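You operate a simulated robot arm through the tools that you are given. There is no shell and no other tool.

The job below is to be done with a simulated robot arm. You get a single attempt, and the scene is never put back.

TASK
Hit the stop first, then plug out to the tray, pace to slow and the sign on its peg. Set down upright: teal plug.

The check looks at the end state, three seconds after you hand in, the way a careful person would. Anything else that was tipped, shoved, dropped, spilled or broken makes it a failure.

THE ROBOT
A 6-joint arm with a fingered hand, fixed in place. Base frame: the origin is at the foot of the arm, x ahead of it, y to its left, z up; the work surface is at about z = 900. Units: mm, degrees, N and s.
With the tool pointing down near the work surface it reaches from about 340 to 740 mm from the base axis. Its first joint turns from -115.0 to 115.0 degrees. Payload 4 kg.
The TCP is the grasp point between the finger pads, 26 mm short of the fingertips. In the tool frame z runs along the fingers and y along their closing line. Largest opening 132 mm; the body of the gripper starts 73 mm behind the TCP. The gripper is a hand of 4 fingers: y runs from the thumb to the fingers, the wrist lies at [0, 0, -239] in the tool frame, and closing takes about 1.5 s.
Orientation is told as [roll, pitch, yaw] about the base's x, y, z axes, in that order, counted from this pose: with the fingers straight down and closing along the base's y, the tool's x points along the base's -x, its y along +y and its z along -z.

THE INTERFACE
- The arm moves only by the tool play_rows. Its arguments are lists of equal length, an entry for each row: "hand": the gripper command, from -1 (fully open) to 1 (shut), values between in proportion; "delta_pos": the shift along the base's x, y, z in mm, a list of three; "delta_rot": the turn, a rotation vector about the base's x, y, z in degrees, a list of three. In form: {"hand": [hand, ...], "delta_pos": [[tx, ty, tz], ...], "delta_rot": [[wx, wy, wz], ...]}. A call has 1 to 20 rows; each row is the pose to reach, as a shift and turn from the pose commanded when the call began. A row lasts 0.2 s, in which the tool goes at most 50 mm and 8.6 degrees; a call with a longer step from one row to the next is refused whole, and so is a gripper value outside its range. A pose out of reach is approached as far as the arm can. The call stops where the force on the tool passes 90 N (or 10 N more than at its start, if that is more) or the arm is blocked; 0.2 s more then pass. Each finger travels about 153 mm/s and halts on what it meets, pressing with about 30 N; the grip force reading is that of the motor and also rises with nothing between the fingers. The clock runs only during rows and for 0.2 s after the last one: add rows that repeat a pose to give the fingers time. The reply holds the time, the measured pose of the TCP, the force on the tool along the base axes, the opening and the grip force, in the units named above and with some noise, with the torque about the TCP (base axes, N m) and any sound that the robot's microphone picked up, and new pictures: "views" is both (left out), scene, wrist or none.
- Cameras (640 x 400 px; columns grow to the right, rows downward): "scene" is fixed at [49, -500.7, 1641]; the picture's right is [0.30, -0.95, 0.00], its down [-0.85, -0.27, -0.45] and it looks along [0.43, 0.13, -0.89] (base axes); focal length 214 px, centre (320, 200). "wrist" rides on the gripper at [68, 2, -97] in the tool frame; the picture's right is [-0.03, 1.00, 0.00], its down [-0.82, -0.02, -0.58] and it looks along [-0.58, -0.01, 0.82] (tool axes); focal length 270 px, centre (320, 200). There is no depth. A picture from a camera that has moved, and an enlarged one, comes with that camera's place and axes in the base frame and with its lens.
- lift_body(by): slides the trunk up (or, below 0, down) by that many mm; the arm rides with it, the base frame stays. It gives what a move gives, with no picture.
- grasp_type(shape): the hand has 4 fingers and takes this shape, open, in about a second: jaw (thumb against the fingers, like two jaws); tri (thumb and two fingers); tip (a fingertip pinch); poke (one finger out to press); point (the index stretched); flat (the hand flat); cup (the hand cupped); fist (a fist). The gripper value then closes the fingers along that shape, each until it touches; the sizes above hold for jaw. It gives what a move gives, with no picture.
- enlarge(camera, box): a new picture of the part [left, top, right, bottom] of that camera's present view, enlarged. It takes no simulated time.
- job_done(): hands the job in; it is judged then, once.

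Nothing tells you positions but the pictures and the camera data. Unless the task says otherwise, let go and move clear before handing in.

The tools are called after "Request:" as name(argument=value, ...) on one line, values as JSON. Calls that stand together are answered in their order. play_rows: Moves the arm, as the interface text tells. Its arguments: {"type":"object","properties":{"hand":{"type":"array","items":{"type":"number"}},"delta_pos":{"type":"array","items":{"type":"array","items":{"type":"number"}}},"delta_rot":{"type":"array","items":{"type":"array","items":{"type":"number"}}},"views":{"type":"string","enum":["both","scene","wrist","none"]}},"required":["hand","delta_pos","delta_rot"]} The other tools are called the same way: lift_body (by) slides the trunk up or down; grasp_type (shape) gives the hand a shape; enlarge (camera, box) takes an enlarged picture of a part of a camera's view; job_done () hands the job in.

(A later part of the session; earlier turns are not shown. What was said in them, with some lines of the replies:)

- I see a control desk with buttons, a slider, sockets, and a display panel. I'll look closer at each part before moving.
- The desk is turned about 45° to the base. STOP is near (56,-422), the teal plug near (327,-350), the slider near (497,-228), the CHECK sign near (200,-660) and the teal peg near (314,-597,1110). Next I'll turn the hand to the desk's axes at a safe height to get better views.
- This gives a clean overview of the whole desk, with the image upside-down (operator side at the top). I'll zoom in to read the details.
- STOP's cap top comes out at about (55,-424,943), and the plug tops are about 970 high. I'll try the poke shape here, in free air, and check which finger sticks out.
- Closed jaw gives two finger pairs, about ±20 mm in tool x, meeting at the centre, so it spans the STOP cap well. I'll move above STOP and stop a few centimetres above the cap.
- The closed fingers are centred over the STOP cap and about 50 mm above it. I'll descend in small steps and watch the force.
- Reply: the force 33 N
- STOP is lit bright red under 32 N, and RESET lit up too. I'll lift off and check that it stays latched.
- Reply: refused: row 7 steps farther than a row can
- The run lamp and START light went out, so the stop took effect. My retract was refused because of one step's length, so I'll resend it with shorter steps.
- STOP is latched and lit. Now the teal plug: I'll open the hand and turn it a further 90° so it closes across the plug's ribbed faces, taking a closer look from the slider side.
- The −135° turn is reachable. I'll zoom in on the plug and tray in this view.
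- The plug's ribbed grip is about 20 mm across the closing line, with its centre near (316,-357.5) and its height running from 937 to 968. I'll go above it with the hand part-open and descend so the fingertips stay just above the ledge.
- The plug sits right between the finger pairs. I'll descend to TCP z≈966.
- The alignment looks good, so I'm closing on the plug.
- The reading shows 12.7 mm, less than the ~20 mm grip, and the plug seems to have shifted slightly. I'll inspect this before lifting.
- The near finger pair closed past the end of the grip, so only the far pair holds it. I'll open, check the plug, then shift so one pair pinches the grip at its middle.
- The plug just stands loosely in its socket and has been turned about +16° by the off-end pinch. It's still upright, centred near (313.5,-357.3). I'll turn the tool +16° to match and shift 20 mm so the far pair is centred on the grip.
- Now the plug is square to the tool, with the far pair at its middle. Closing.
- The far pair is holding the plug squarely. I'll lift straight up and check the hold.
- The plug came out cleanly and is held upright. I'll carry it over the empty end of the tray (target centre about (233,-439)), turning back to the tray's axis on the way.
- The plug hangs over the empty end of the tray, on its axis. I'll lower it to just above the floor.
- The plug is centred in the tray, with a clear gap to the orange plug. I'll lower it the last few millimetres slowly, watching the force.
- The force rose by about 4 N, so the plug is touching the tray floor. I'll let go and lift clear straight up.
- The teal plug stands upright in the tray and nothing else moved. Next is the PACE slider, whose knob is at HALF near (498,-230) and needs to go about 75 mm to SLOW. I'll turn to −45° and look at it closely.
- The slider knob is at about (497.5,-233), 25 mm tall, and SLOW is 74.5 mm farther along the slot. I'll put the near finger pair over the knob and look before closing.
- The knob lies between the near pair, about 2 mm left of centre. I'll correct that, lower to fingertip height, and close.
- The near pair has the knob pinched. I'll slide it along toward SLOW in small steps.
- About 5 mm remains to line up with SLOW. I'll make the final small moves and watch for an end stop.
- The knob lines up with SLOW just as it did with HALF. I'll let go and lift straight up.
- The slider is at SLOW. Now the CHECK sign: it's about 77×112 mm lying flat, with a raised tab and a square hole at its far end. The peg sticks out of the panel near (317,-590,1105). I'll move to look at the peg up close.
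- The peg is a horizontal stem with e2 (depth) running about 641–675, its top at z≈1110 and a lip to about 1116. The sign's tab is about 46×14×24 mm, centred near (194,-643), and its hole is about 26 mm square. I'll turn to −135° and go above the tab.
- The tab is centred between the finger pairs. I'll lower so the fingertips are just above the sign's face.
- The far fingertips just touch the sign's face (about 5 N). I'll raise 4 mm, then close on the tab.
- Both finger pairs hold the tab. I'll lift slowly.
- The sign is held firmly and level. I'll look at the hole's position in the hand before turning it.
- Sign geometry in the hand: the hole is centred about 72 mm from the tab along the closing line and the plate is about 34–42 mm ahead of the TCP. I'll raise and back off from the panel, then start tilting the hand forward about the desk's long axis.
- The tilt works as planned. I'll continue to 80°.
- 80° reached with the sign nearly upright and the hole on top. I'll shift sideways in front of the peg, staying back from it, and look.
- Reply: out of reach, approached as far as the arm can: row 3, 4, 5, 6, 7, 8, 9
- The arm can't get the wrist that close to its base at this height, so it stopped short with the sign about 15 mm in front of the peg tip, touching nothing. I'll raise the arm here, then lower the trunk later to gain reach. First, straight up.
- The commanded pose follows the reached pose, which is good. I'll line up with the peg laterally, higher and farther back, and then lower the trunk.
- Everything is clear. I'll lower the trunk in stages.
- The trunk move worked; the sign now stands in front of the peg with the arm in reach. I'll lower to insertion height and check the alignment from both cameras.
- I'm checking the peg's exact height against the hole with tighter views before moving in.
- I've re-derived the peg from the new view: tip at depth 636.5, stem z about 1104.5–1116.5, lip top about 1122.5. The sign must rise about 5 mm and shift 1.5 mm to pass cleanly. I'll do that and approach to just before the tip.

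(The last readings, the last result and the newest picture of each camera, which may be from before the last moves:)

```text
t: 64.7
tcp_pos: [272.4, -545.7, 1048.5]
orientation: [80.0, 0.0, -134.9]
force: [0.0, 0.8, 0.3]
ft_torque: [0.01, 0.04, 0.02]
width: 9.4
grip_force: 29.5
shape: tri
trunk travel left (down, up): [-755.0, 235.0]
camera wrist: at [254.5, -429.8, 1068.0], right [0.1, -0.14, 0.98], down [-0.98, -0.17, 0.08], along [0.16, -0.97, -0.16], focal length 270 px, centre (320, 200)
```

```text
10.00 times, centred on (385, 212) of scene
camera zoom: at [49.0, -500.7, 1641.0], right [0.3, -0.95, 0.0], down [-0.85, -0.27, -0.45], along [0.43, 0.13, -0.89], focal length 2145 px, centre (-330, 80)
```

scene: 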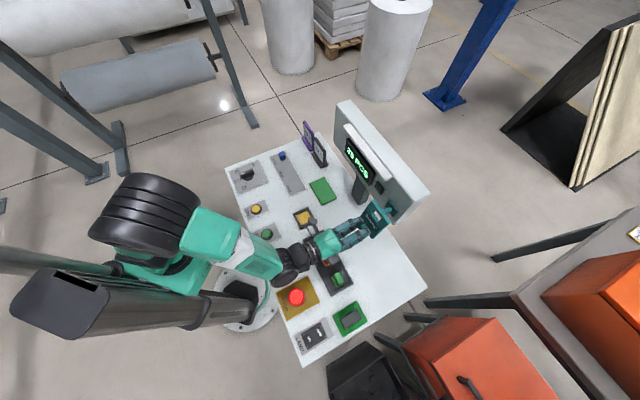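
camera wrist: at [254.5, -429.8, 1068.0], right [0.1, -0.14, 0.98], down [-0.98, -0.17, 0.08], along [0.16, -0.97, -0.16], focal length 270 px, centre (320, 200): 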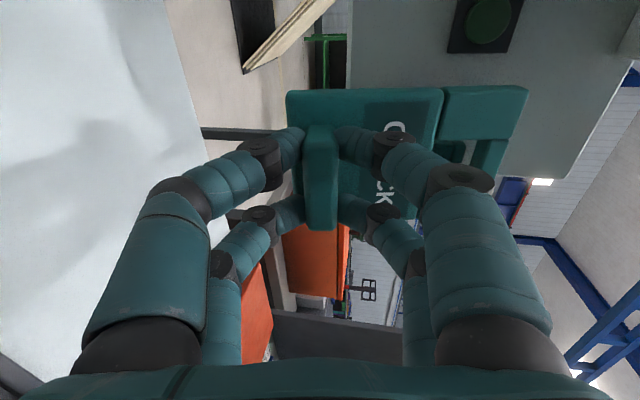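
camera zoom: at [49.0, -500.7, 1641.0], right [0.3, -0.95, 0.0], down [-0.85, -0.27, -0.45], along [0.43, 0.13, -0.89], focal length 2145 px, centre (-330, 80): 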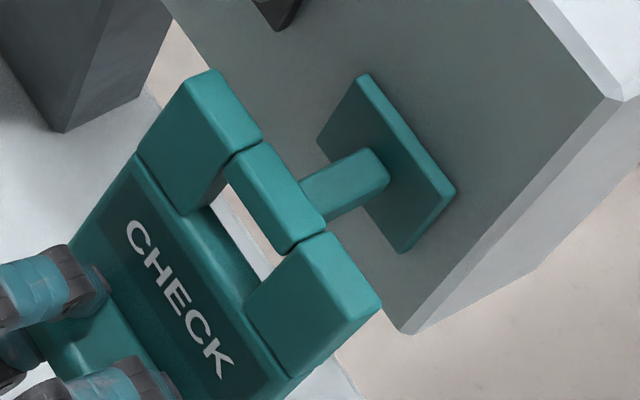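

The lip top is about 1124, so clearance at 80° would be only about ±2.4 mm. Tilting to 85° opens the hole more, so I'll tilt 5° further and set Z≈1046, still just short of the tip.

Request:
play_rows(hand=[1, 1, 1, 1], delta_pos=[[0, 0, -1], [0, 0, -3], [0, 0, -3], [0, 0, -3]], delta_rot=[[-1.8, -1.8, 0], [-3.536, -3.536, 0], [-3.536, -3.536, 0], [-3.536, -3.536, 0]])

Request:
enlarge(camera="wrist", box=[430, 110, 510, 180])

Request:
enlarge(camera="scene", box=[365, 192, 405, 232])

Request:
enlarge(camera="scene", box=[270, 190, 410, 300])

```text
t: 65.7
tcp_pos: [271.8, -545.0, 1046.4]
orientation: [85.0, 0.1, -135.0]
force: [-0.7, 0.2, -0.6]
ft_torque: [0.01, 0.04, 0.03]
width: 9.5
grip_force: 29.8
shape: tri
trunk travel left (down, up): [-755.0, 235.0]
camera wrist: at [253.4, -428.9, 1056.9], right [0.04, -0.08, 1.0], down [-0.99, -0.17, 0.03], along [0.17, -0.98, -0.09], focal length 270 px, centre (320, 200)
```

scene: 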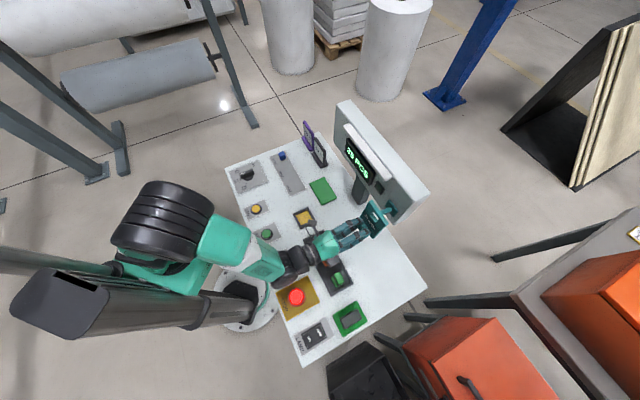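
wrist: 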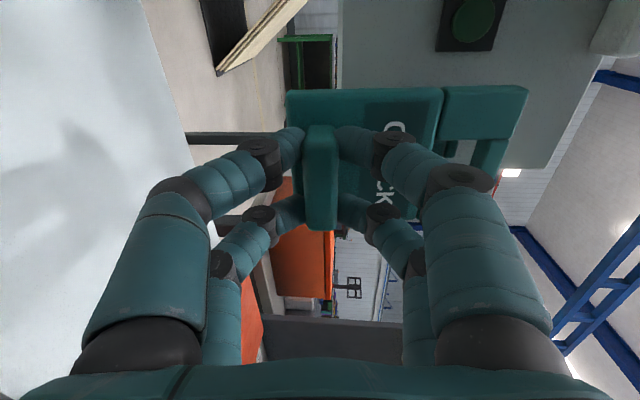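

```text
5.71 times, centred on (470, 145) of wrist
camera zoom: at [253.4, -428.9, 1056.9], right [0.04, -0.08, 1.0], down [-0.99, -0.17, 0.03], along [0.17, -0.98, -0.09], focal length 1544 px, centre (-537, 514)
```

zoom: 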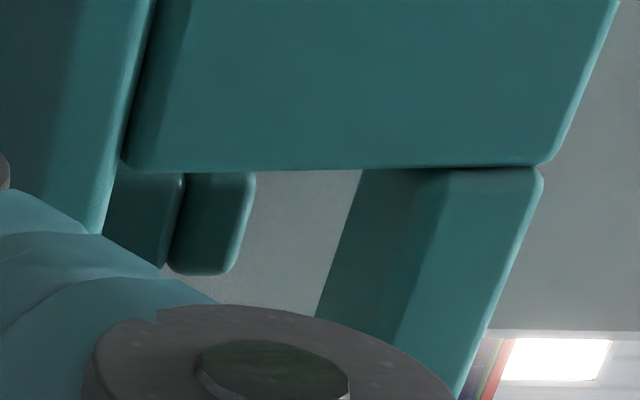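

```text
10.00 times, centred on (385, 212) of scene
camera zoom: at [49.0, -500.7, 1641.0], right [0.3, -0.95, 0.0], down [-0.85, -0.27, -0.45], along [0.43, 0.13, -0.89], focal length 2145 px, centre (-330, 80)
```

zoom: 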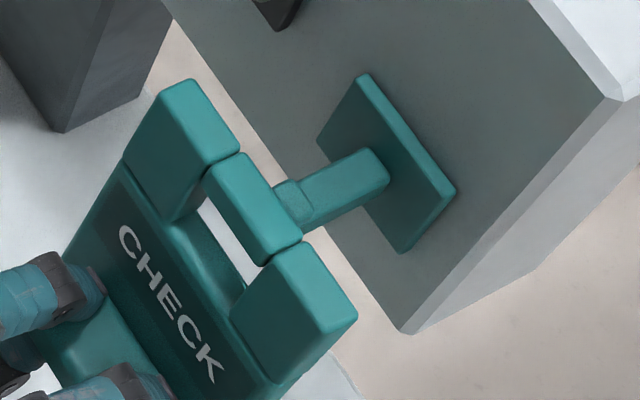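

```text
3.64 times, centred on (340, 245) of scene
camera zoom: at [49.0, -500.7, 1641.0], right [0.3, -0.95, 0.0], down [-0.85, -0.27, -0.45], along [0.43, 0.13, -0.89], focal length 780 px, centre (247, 36)
```

zoom: 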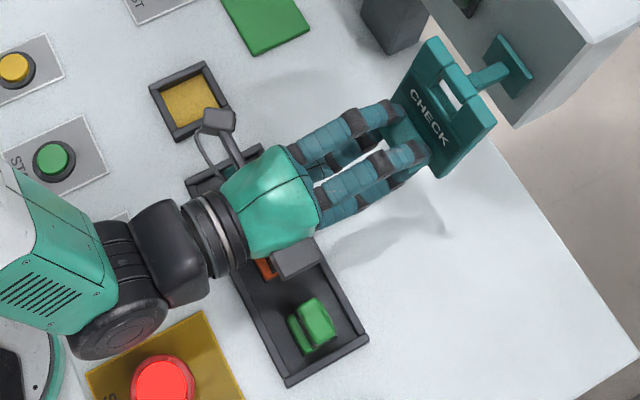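

At 85° the peg sits inside the hole outline with about 3 mm above and below. I'll move forward onto the peg in small steps, stopping halfway to check force.

Request:
play_rows(hand=[1, 1, 1, 1, 1], delta_pos=[[3.5, -3.5, 0], [7, -7, 0], [10.5, -10.5, 0], [13, -13, 0], [13, -13, 0]], delta_rot=[[0, 0, 0], [0, 0, 0], [0, 0, 0], [0, 0, 0], [0, 0, 0]])

Request:
enlarge(camera="wrist", box=[430, 110, 510, 180])

Request:
enlarge(camera="scene", box=[365, 192, 405, 232])

```text
t: 66.9
tcp_pos: [284.1, -558.0, 1047.1]
orientation: [85.0, 0.1, -135.0]
force: [-0.3, -0.1, -0.3]
ft_torque: [0.02, 0.02, 0.01]
width: 9.5
grip_force: 30.4
shape: tri
trunk travel left (down, up): [-755.0, 235.0]
camera wrist: at [266.4, -441.9, 1056.9], right [0.04, -0.08, 1.0], down [-0.99, -0.17, 0.03], along [0.17, -0.98, -0.09], focal length 270 px, centre (320, 200)
```

scene: 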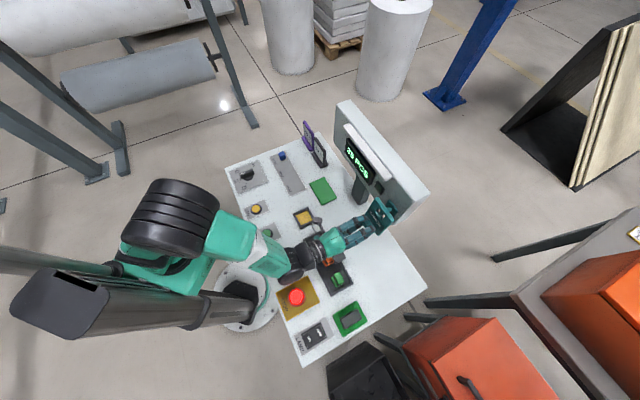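
wrist: 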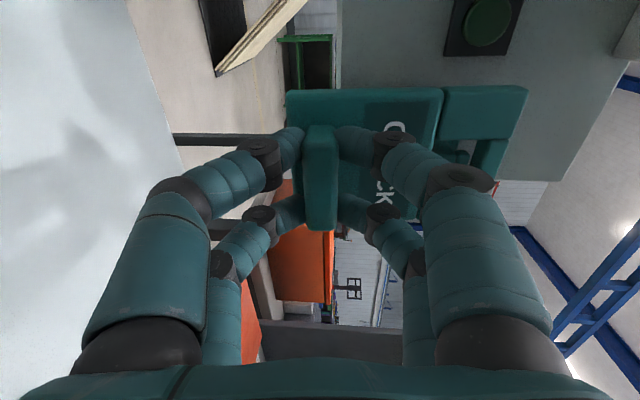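

```text
5.71 times, centred on (470, 145) of wrist
camera zoom: at [266.4, -441.9, 1056.9], right [0.04, -0.08, 1.0], down [-0.99, -0.17, 0.03], along [0.17, -0.98, -0.09], focal length 1544 px, centre (-537, 514)
```

zoom: 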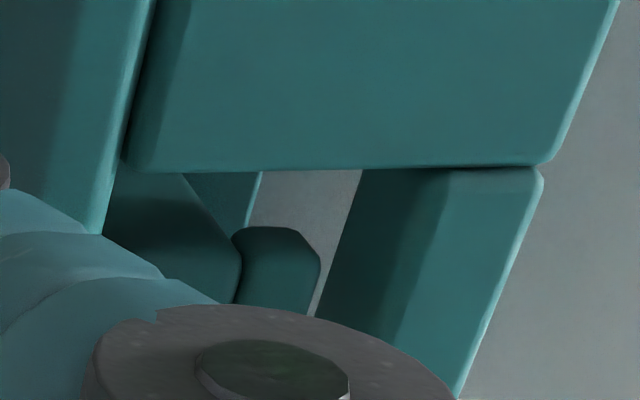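

```text
10.00 times, centred on (385, 212) of scene
camera zoom: at [49.0, -500.7, 1641.0], right [0.3, -0.95, 0.0], down [-0.85, -0.27, -0.45], along [0.43, 0.13, -0.89], focal length 2145 px, centre (-330, 80)
```

zoom: 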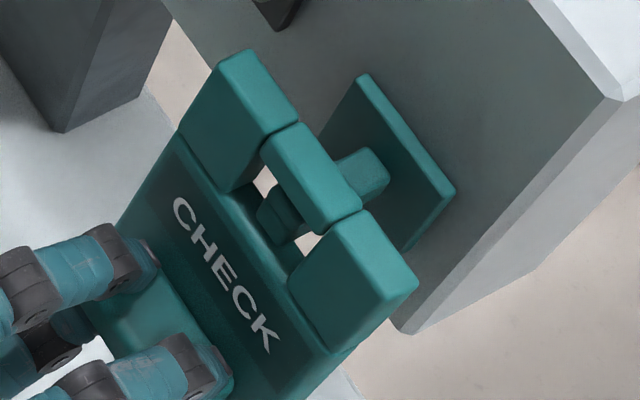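

The peg tip is passing through the hole with no contact force. I'll continue the second half until the bar sits behind the lip.

Request:
play_rows(hand=[1, 1, 1, 1, 1, 1], delta_pos=[[2.5, -2.5, 0], [5, -5, 0], [7.5, -7.5, 0], [10, -10, 0], [12, -12, 0], [12, -12, 0]], delta_rot=[[0, 0, 0], [0, 0, 0], [0, 0, 0], [0, 0, 0], [0, 0, 0], [0, 0, 0]])

Request:
enlarge(camera="wrist", box=[430, 110, 510, 180])

Request:
enlarge(camera="scene", box=[370, 187, 410, 227])

Request:
enlarge(camera="scene", box=[270, 190, 410, 300])

```text
t: 68.3
tcp_pos: [297.4, -570.5, 1046.4]
orientation: [85.0, 0.0, -135.1]
force: [0.3, -0.3, 0.0]
ft_torque: [-0.01, 0.02, 0.02]
width: 9.1
grip_force: 30.0
shape: tri
trunk travel left (down, up): [-755.0, 235.0]
camera wrist: at [278.9, -454.2, 1056.8], right [0.04, -0.08, 1.0], down [-0.99, -0.17, 0.03], along [0.17, -0.98, -0.09], focal length 270 px, centre (320, 200)
```

scene: 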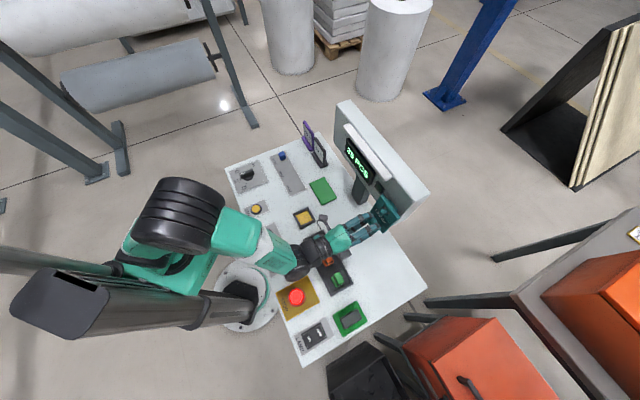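
wrist: 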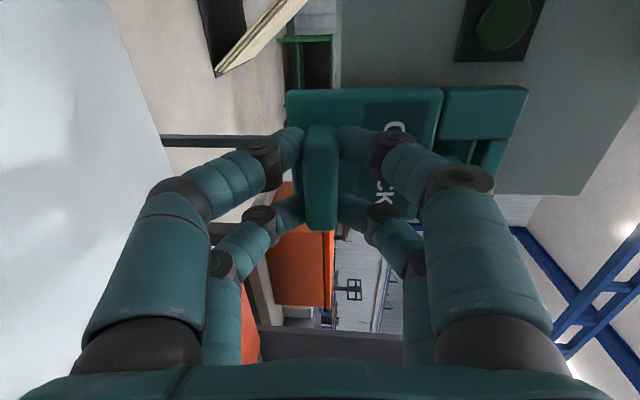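

```text
5.71 times, centred on (470, 145) of wrist
camera zoom: at [278.9, -454.2, 1056.8], right [0.04, -0.08, 1.0], down [-0.99, -0.17, 0.03], along [0.17, -0.98, -0.09], focal length 1544 px, centre (-537, 514)
```

zoom: 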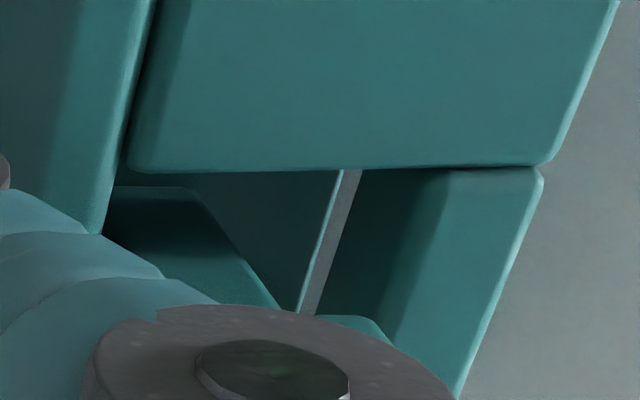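

```text
10.00 times, centred on (390, 207) of scene
camera zoom: at [49.0, -500.7, 1641.0], right [0.3, -0.95, 0.0], down [-0.85, -0.27, -0.45], along [0.43, 0.13, -0.89], focal length 2145 px, centre (-380, 130)
```

zoom: 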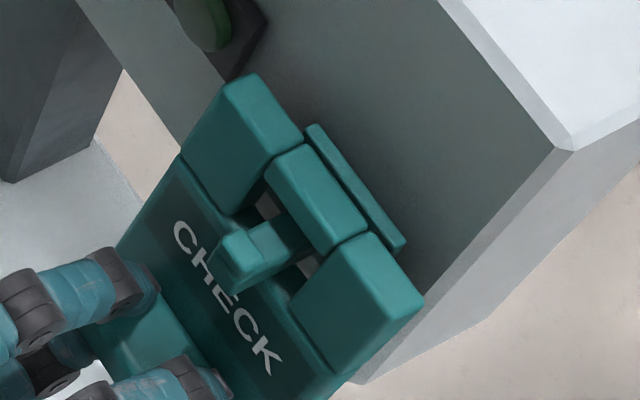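

```text
3.64 times, centred on (340, 245) of scene
camera zoom: at [49.0, -500.7, 1641.0], right [0.3, -0.95, 0.0], down [-0.85, -0.27, -0.45], along [0.43, 0.13, -0.89], focal length 780 px, centre (247, 36)
```

zoom: 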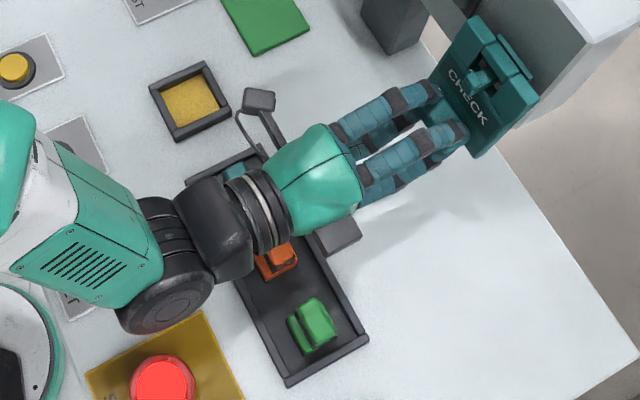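

The lip is now in front of the sign and the bar is behind it. I'll lower gently until the bar rests on the stem.

Request:
play_rows(hand=[1, 1, 1, 1], delta_pos=[[0, 0, -2], [0, 0, -4], [0, 0, -6.5], [0, 0, -6.5]], delta_rot=[[0, 0, 0], [0, 0, 0], [0, 0, 0], [0, 0, 0]], views="wrist")

Request:
enlarge(camera="scene", box=[370, 187, 410, 227])

Request:
enlarge(camera="wrist", box=[430, 110, 510, 180])

```text
t: 69.3
tcp_pos: [297.2, -570.6, 1039.9]
orientation: [85.0, 0.0, -135.0]
force: [0.5, 0.2, -1.2]
ft_torque: [0.03, 0.03, -0.02]
width: 9.5
grip_force: 30.5
shape: tri
trunk travel left (down, up): [-755.0, 235.0]
camera wrist: at [278.8, -454.0, 1050.4], right [0.04, -0.08, 1.0], down [-0.99, -0.17, 0.03], along [0.17, -0.98, -0.09], focal length 270 px, centre (320, 200)
```

wrist: 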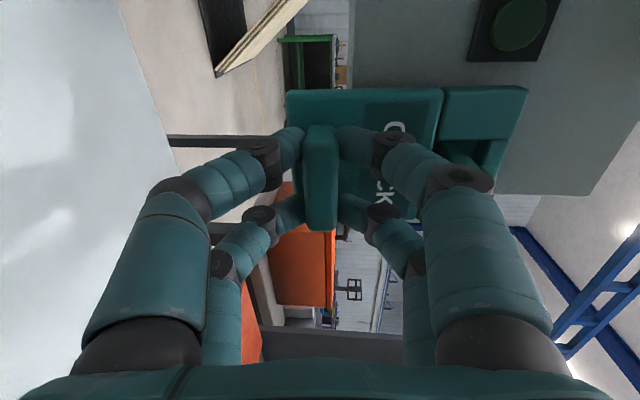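

```text
10.00 times, centred on (390, 207) of scene
camera zoom: at [49.0, -500.7, 1641.0], right [0.3, -0.95, 0.0], down [-0.85, -0.27, -0.45], along [0.43, 0.13, -0.89], focal length 2145 px, centre (-380, 130)
```

zoom: 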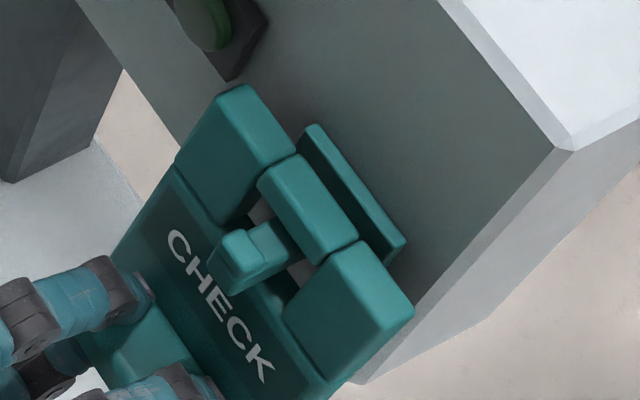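

```text
5.71 times, centred on (470, 145) of wrist
camera zoom: at [278.8, -454.0, 1050.4], right [0.04, -0.08, 1.0], down [-0.99, -0.17, 0.03], along [0.17, -0.98, -0.09], focal length 1544 px, centre (-537, 514)
```

zoom: 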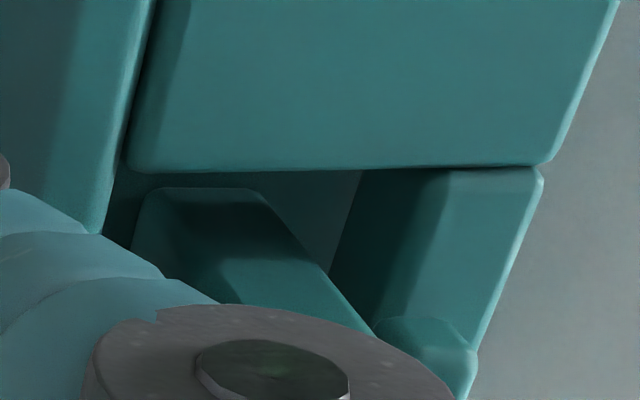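

Request:
play_rows(hand=[1, 1, 1], delta_pos=[[0, 0, -1.5], [0, 0, -3], [0, 0, -3]], delta_rot=[[0, 0, 0], [0, 0, 0], [0, 0, 0]], views="none")

Request:
enlarge(camera="scene", box=[270, 190, 410, 300])

```text
t: 70.1
tcp_pos: [296.0, -570.2, 1037.3]
orientation: [84.9, 0.0, -135.0]
force: [0.4, -0.1, -0.6]
ft_torque: [0.0, 0.02, 0.02]
width: 9.4
grip_force: 30.9
shape: tri
trunk travel left (down, up): [-755.0, 235.0]
```

```text
3.64 times, centred on (340, 245) of scene
camera zoom: at [49.0, -500.7, 1641.0], right [0.3, -0.95, 0.0], down [-0.85, -0.27, -0.45], along [0.43, 0.13, -0.89], focal length 780 px, centre (247, 36)
```

zoom: 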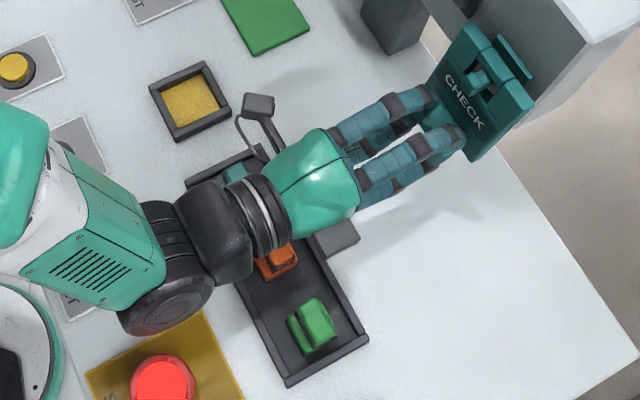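

Request:
play_rows(hand=[1, 1, 1], delta_pos=[[0, 0, -1], [0, 0, -2], [0, 0, -2]], delta_rot=[[0, 0, 0], [0, 0, 0], [0, 0, 0]], views="none")

Request:
enlarge(camera="scene", box=[370, 187, 410, 227])

Request:
enlarge(camera="wrist", box=[430, 110, 510, 180])

```text
t: 70.9
tcp_pos: [297.0, -570.7, 1036.1]
orientation: [84.9, 0.0, -135.0]
force: [-0.6, -0.4, -1.2]
ft_torque: [-0.04, 0.0, 0.02]
width: 9.3
grip_force: 30.2
shape: tri
trunk travel left (down, up): [-755.0, 235.0]
```

```text
10.00 times, centred on (390, 207) of scene
camera zoom: at [49.0, -500.7, 1641.0], right [0.3, -0.95, 0.0], down [-0.85, -0.27, -0.45], along [0.43, 0.13, -0.89], focal length 2145 px, centre (-380, 130)
```

zoom: 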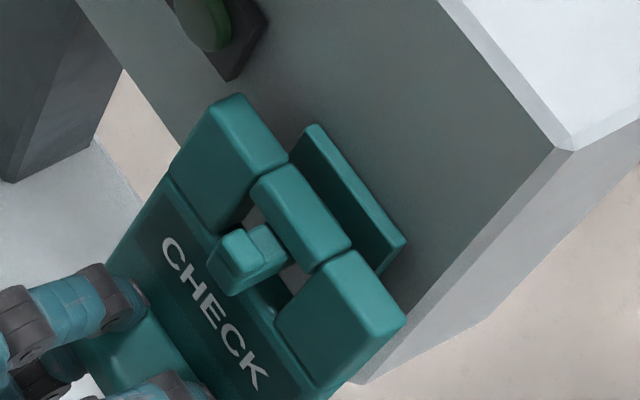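

```text
5.71 times, centred on (470, 145) of wrist
camera zoom: at [278.5, -453.6, 1045.3], right [0.04, -0.08, 1.0], down [-0.99, -0.17, 0.03], along [0.17, -0.98, -0.09], focal length 1544 px, centre (-537, 514)
```

zoom: 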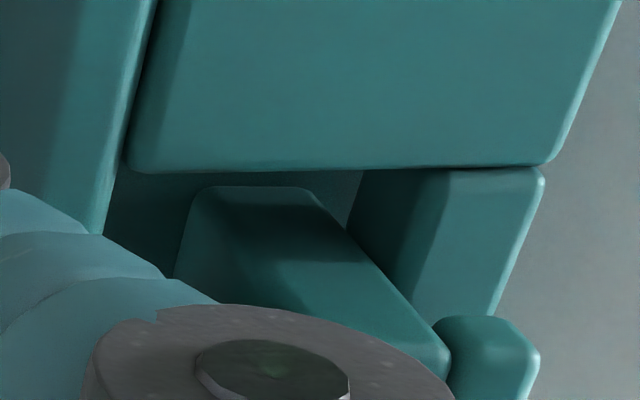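

Request:
play_rows(hand=[1, 1, 1], delta_pos=[[0, 0, -1], [0, 0, -2], [0, 0, -2]], delta_rot=[[0, 0, 0], [0, 0, 0], [0, 0, 0]], views="none")

Request:
enlarge(camera="scene", box=[370, 187, 410, 227])

Request:
enlarge(camera="wrist", box=[430, 110, 510, 180])

```text
t: 71.7
tcp_pos: [296.7, -569.8, 1033.2]
orientation: [85.1, 0.0, -135.0]
force: [1.2, -2.0, 6.2]
ft_torque: [-0.17, -0.08, 0.03]
width: 9.1
grip_force: 30.0
shape: tri
trunk travel left (down, up): [-755.0, 235.0]
```

```text
10.00 times, centred on (390, 207) of scene
camera zoom: at [49.0, -500.7, 1641.0], right [0.3, -0.95, 0.0], down [-0.85, -0.27, -0.45], along [0.43, 0.13, -0.89], focal length 2145 px, centre (-380, 130)
```

zoom: 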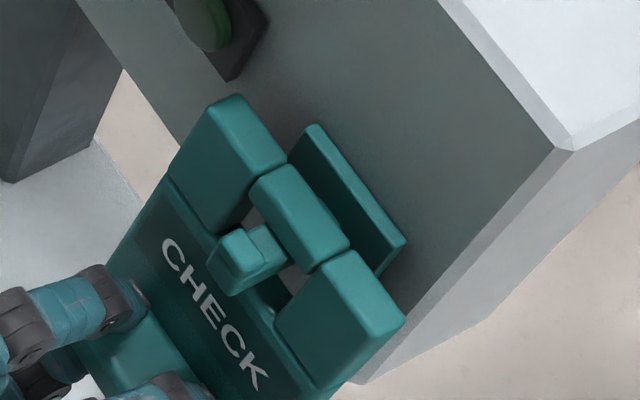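

```text
5.71 times, centred on (470, 145) of wrist
camera zoom: at [278.3, -453.8, 1044.4], right [0.04, -0.08, 1.0], down [-0.99, -0.17, 0.03], along [0.17, -0.98, -0.08], focal length 1544 px, centre (-537, 514)
```

zoom: 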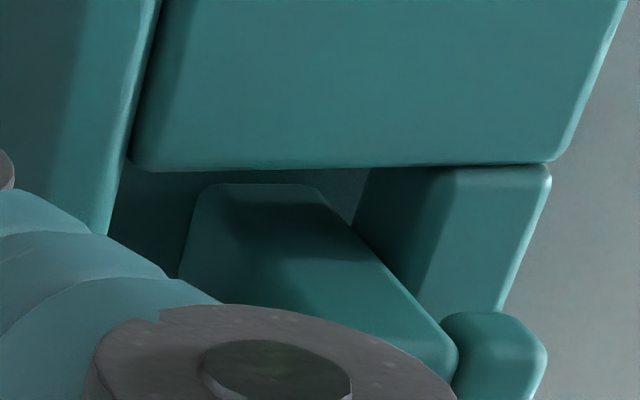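

The bar is resting on the stem (+6 N). I'll ease off slightly, open the fingers, and let the sign hang.

Request:
play_rows(hand=[1, 0.8, 0.6, 0.4, 0.2, 0.2, 0.2], delta_pos=[[0, 0, 0.8], [0, 0, 0.8], [0, 0, 0.8], [0, 0, 0.8], [0, 0, 0.8], [0, 0, 0.8], [0, 0, 0.8]], delta_rot=[[0, 0, 0], [0, 0, 0], [0, 0, 0], [0, 0, 0], [0, 0, 0], [0, 0, 0], [0, 0, 0]])

Request:
enlarge(camera="scene", box=[360, 187, 410, 237])

Request:
enlarge(camera="wrist", box=[260, 60, 560, 240])

```text
t: 73.3
tcp_pos: [295.8, -570.2, 1034.7]
orientation: [85.0, 0.0, -135.0]
force: [-0.6, 0.7, -0.4]
ft_torque: [0.02, 0.0, -0.01]
width: 50.1
grip_force: 0.1
shape: jaw
trunk travel left (down, up): [-755.0, 235.0]
camera wrist: at [278.4, -453.7, 1044.4], right [0.04, -0.08, 1.0], down [-0.99, -0.17, 0.03], along [0.17, -0.98, -0.09], focal length 270 px, centre (320, 200)
```

scene: 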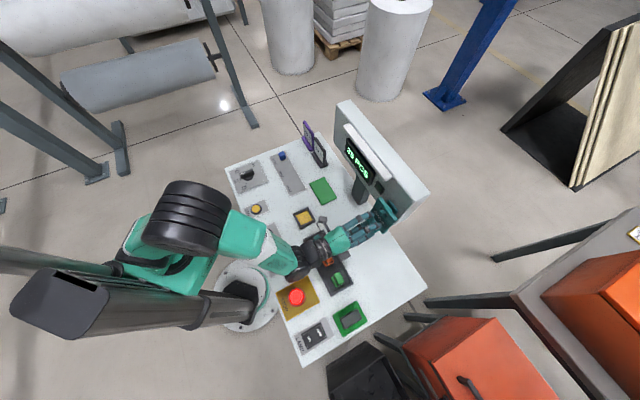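
wrist: 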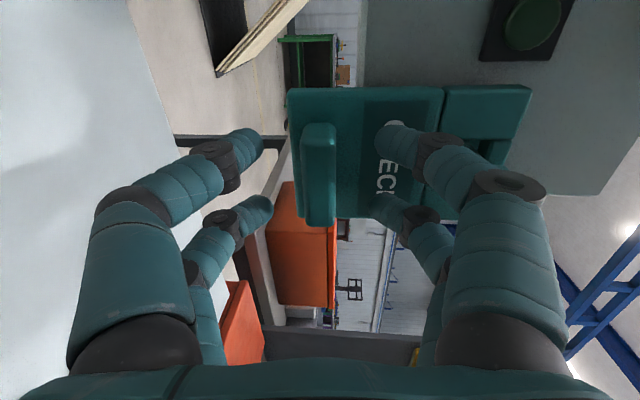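

```text
8.00 times, centred on (385, 212) of scene
camera zoom: at [49.0, -500.7, 1641.0], right [0.3, -0.95, 0.0], down [-0.85, -0.27, -0.45], along [0.43, 0.13, -0.89], focal length 1716 px, centre (-200, 104)
```

zoom: 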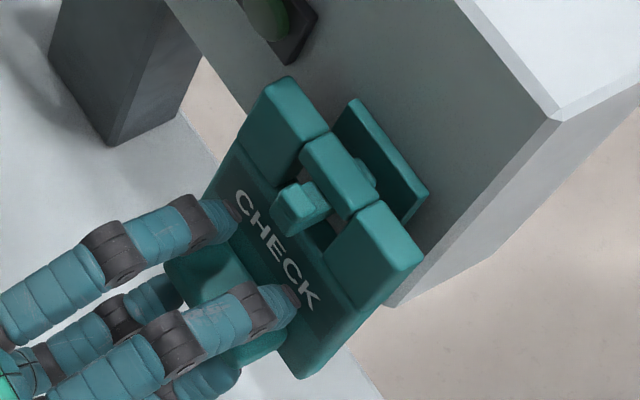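

```text
2.13 times, centred on (410, 150) of wrist
camera zoom: at [278.4, -453.7, 1044.4], right [0.04, -0.08, 1.0], down [-0.99, -0.17, 0.03], along [0.17, -0.98, -0.09], focal length 577 px, centre (128, 307)
```

zoom: 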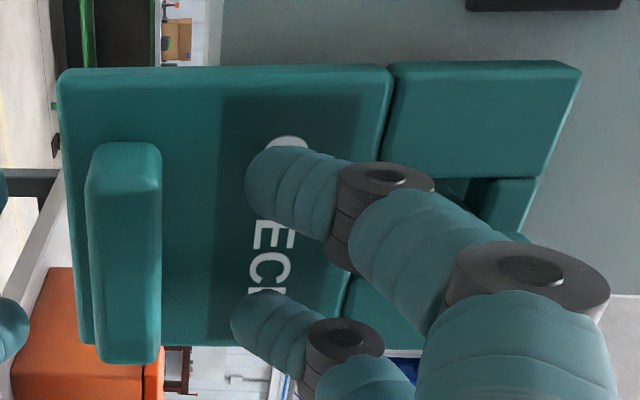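

The sign hangs on its peg. I'll back the hand straight out, rising gently so it stays clear of the tab below and the plugs in the tray.

Request:
play_rows(hand=[0.2, 0.2, 0.2, 0.2, 0.2, 0.2, 0.2, 0.2, 0.2, 0.2], delta_pos=[[-4.2, 4.2, 1.5], [-8.5, 8.5, 3.5], [-13, 13, 5.5], [-18, 18, 8], [-23, 23, 10.5], [-27, 27, 13], [-31, 31, 18], [-36, 36, 28], [-40, 40, 45], [-42, 42, 65]], delta_rot=[[0, 0, 0], [0, 0, 0], [0, 0, 0], [0, 0, 0], [0, 0, 0], [0, 0, 0], [0, 0, 0], [0, 0, 0], [0, 0, 0], [0, 0, 0]])

Request:
enlarge(camera="scene", box=[350, 177, 420, 247])

Request:
enlarge(camera="scene", box=[270, 190, 410, 300])

```text
t: 75.5
tcp_pos: [255.0, -528.9, 1098.6]
orientation: [85.0, 0.0, -135.0]
force: [0.3, -0.2, 0.3]
ft_torque: [0.02, -0.01, 0.0]
width: 50.0
grip_force: 0.1
shape: jaw
trunk travel left (down, up): [-755.0, 235.0]
camera wrist: at [237.2, -411.3, 1109.3], right [0.04, -0.08, 1.0], down [-0.99, -0.17, 0.03], along [0.17, -0.98, -0.09], focal length 270 px, centre (320, 200)
```

scene: 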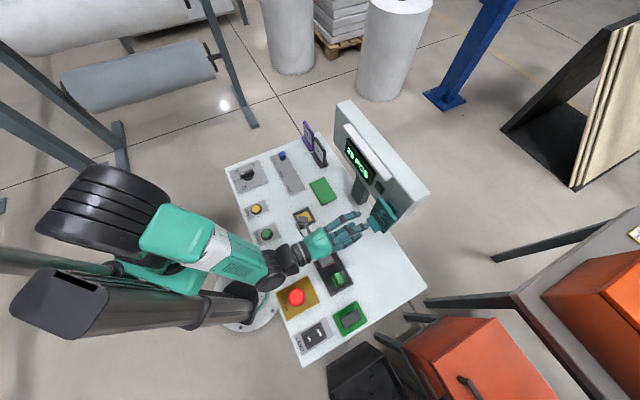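
wrist: 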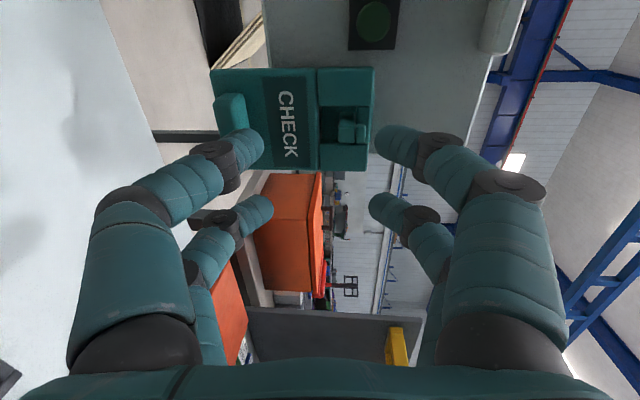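

```text
5.71 times, centred on (385, 212) of scene
camera zoom: at [49.0, -500.7, 1641.0], right [0.3, -0.95, 0.0], down [-0.85, -0.27, -0.45], along [0.43, 0.13, -0.89], focal length 1226 px, centre (-51, 131)
```

zoom: 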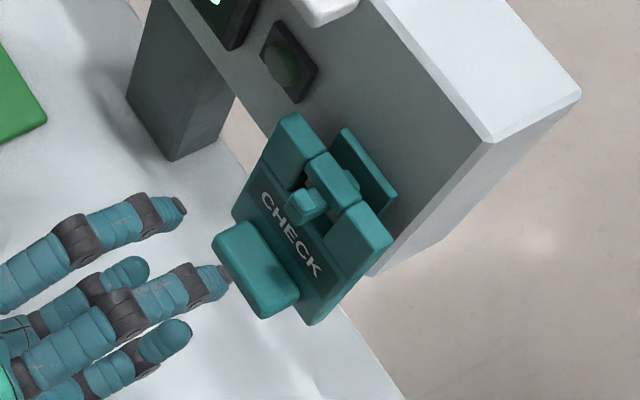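

```text
3.64 times, centred on (340, 245) of scene
camera zoom: at [49.0, -500.7, 1641.0], right [0.3, -0.95, 0.0], down [-0.85, -0.27, -0.45], along [0.43, 0.13, -0.89], focal length 780 px, centre (247, 36)
```

zoom: 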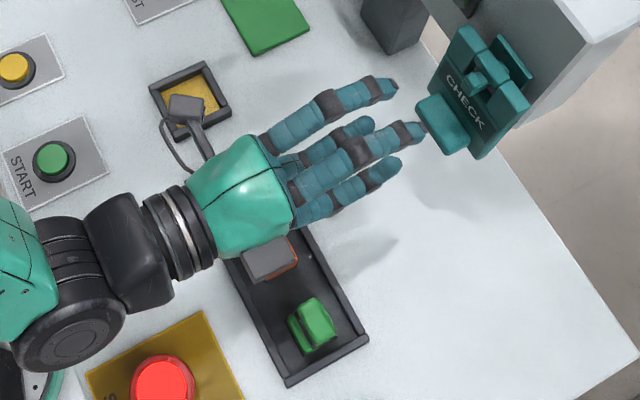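

The sign hangs upright behind the lip. I'll move up clear and verify the whole desk.

Request:
play_rows(hand=[0.2, 0.2, 0.2, 0.2, 0.2, 0.2, 0.2, 0.2], delta_pos=[[-5, 5, 30], [-10, 10, 60], [-10, 10, 90], [-10, 10, 120], [-10, 10, 150], [-10, 10, 170], [-10, 10, 170], [-10, 10, 170]], delta_rot=[[0, 0, 0], [0, 0, 0], [0, 0, 0], [0, 0, 0], [4.5, 4.5, 0], [9, 9, 0], [13.5, 13.5, 0], [18, 18, 0]])

Request:
enlarge(camera="scene", box=[220, 100, 440, 240])

Request:
enlarge(camera="scene", box=[220, 230, 440, 370])

Request:
enlarge(camera="scene", box=[360, 170, 430, 240])

```text
t: 77.3
tcp_pos: [245.7, -518.7, 1269.2]
orientation: [59.5, 0.0, -135.0]
force: [0.4, -0.4, -0.8]
ft_torque: [0.02, 0.01, 0.0]
width: 50.2
grip_force: 0.1
shape: jaw
trunk travel left (down, up): [-755.0, 235.0]
camera wrist: at [236.2, -411.7, 1320.0], right [0.34, -0.38, 0.86], down [-0.94, -0.22, 0.28], along [0.08, -0.9, -0.43], focal length 270 px, centre (320, 200)
```

scene: 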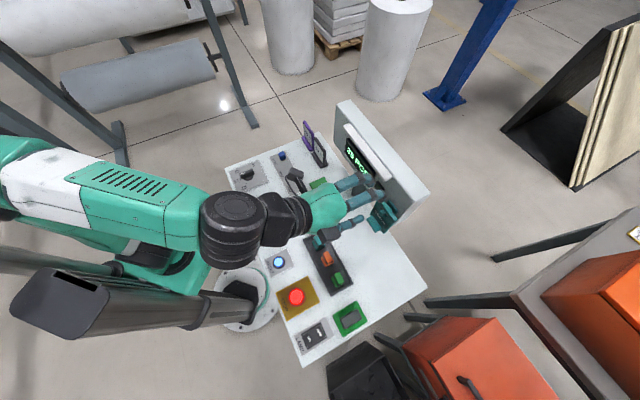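
wrist: 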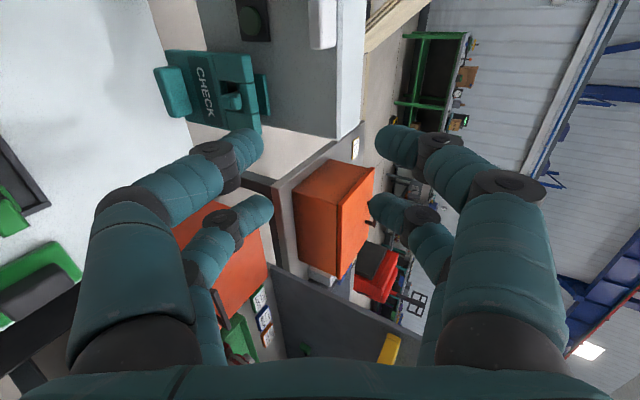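

```text
2.86 times, centred on (330, 170) of scene
camera zoom: at [49.0, -500.7, 1641.0], right [0.3, -0.95, 0.0], down [-0.85, -0.27, -0.45], along [0.43, 0.13, -0.89], focal length 613 px, centre (291, 286)
```

zoom: 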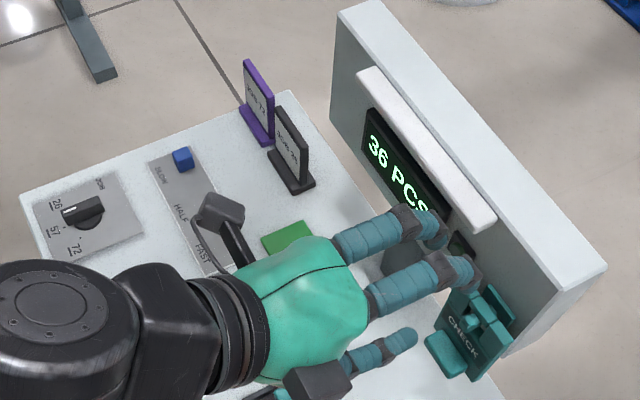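

```text
2.86 times, centred on (330, 300) of scene
camera zoom: at [49.0, -500.7, 1641.0], right [0.3, -0.95, 0.0], down [-0.85, -0.27, -0.45], along [0.43, 0.13, -0.89], focal length 613 px, centre (291, -86)
```

zoom: 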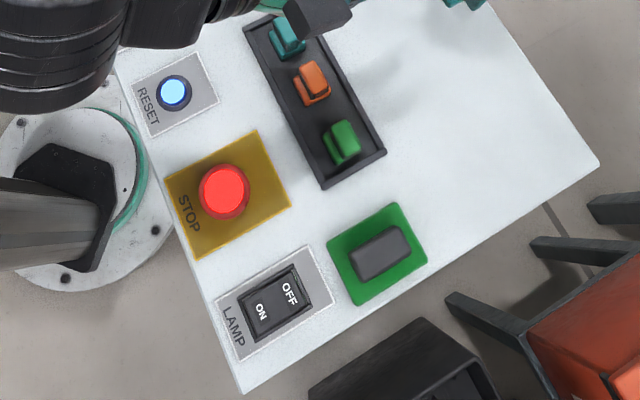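

```text
5.71 times, centred on (395, 205) of scene
camera zoom: at [49.0, -500.7, 1641.0], right [0.3, -0.95, 0.0], down [-0.85, -0.27, -0.45], along [0.43, 0.13, -0.89], focal length 1226 px, centre (-109, 171)
```

zoom: 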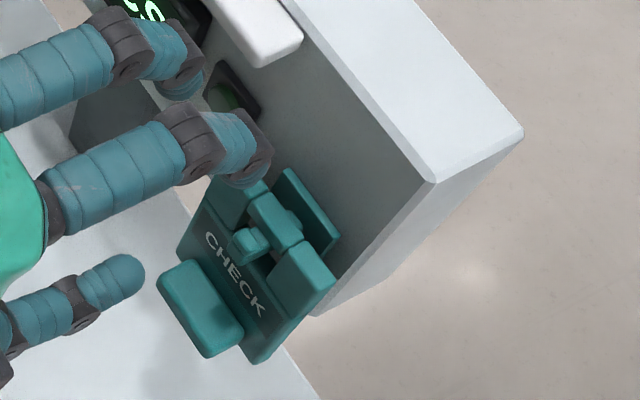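

Everything looks right so far. I'll back the hand off farther from the panel and take one last unobstructed look.

Request:
play_rows(hand=[0.2, 0.2, 0.2, 0.2, 0.2, 0.2], delta_pos=[[-10, 10, 20], [-25, 25, 40], [-40, 40, 60], [-55, 55, 80], [-65, 65, 90], [-65, 65, 90]], delta_rot=[[5, 5, 0], [10, 10, 0], [15, 15, 0], [20, 20, 0], [25, 25, 0], [30, 30, 0]])

Request:
enlarge(camera="scene", box=[350, 150, 440, 240])

Request:
enlarge(camera="scene", box=[220, 110, 360, 210])

Request:
enlarge(camera="scene", box=[290, 210, 370, 300])

```text
t: 78.7
tcp_pos: [179.0, -454.2, 1356.9]
orientation: [16.9, -0.1, -135.1]
force: [-0.7, 0.8, 0.2]
ft_torque: [0.03, 0.05, 0.0]
width: 50.2
grip_force: 0.0
shape: jaw
trunk travel left (down, up): [-755.0, 235.0]
camera wrist: at [211.0, -387.3, 1451.2], right [0.66, -0.69, 0.29], down [-0.71, -0.44, 0.55], along [-0.25, -0.57, -0.79], focal length 270 px, centre (320, 200)
```

scene: 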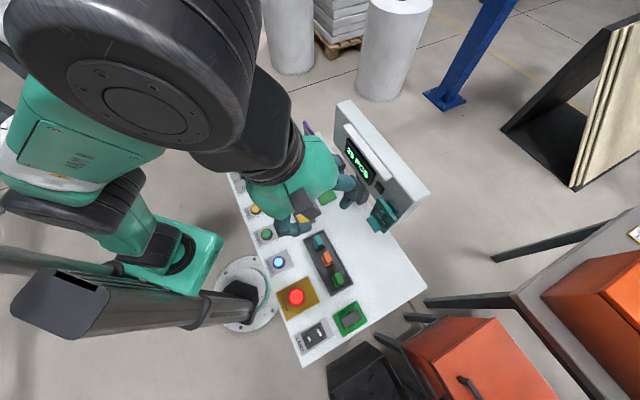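
wrist: 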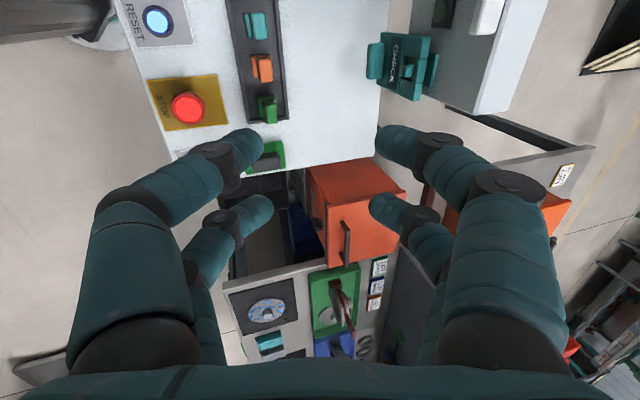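

```text
4.44 times, centred on (395, 195) of scene
camera zoom: at [49.0, -500.7, 1641.0], right [0.3, -0.95, 0.0], down [-0.85, -0.27, -0.45], along [0.43, 0.13, -0.89], focal length 953 px, centre (-13, 222)
```

zoom: 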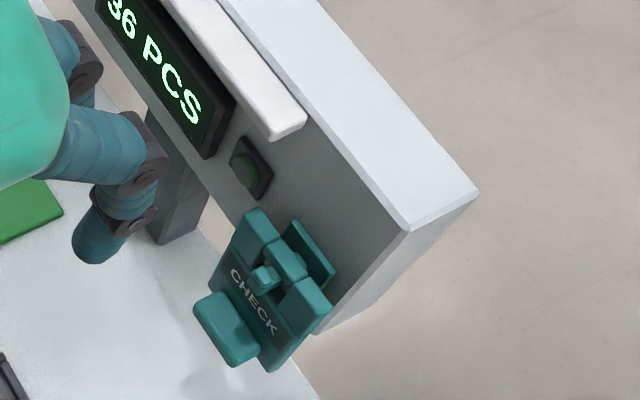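

```text
4.00 times, centred on (290, 160) of scene
camera zoom: at [49.0, -500.7, 1641.0], right [0.3, -0.95, 0.0], down [-0.85, -0.27, -0.45], along [0.43, 0.13, -0.89], focal length 858 px, centre (440, 360)
```

zoom: 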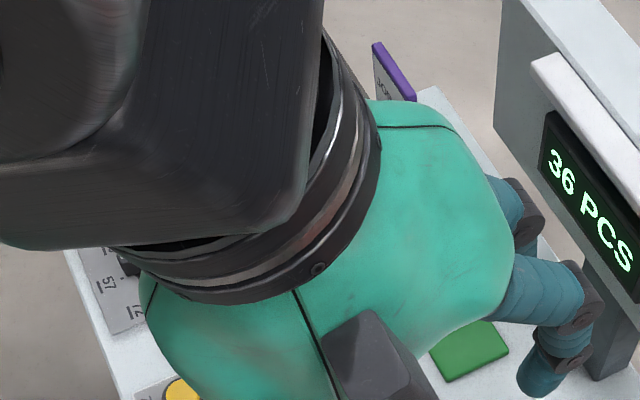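

```text
4.44 times, centred on (330, 255) of scene
camera zoom: at [49.0, -500.7, 1641.0], right [0.3, -0.95, 0.0], down [-0.85, -0.27, -0.45], along [0.43, 0.13, -0.89], focal length 953 px, centre (276, -44)
```

zoom: 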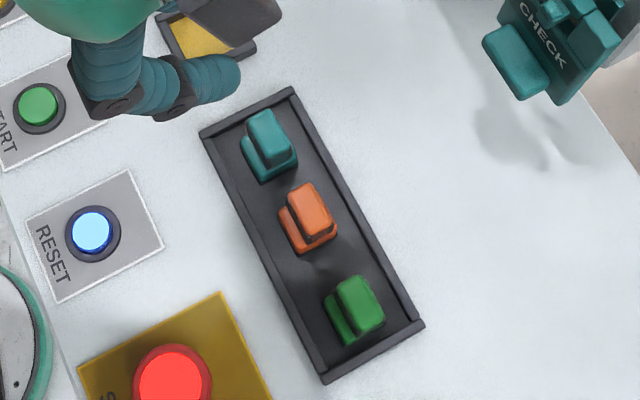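

STOP is latched and lit, and the teal plug stands upright in the tray. The pace slider is at SLOW, and the CHECK sign hangs on its peg behind the lip. The hand is empty and clear, and nothing else has moved, so I'm handing in.

Request:
job_done()

```text
The job is handed in.
```

The job is handed in, with all four parts done. I don't have the judge's result; this is how things stood in the last pictures:

- **Stop:** I pressed STOP first. It latched and stayed lit, and the START light and panel lamp went out.
- **Plug:** The teal plug stands upright in the empty end of the tray, next to the orange and green plugs. My first grip turned it slightly in its socket, so I let go, re-gripped it and straightened it on the way over.
- **Pace:** The slider knob lines up with the SLOW mark.
- **Sign:** The CHECK sign hangs upright on the teal peg, with its top bar behind the peg's lip.

To reach the peg I lowered the trunk by 170 mm and left it there. I saw nothing else tipped or moved, and the hand is open and clear of the desk.
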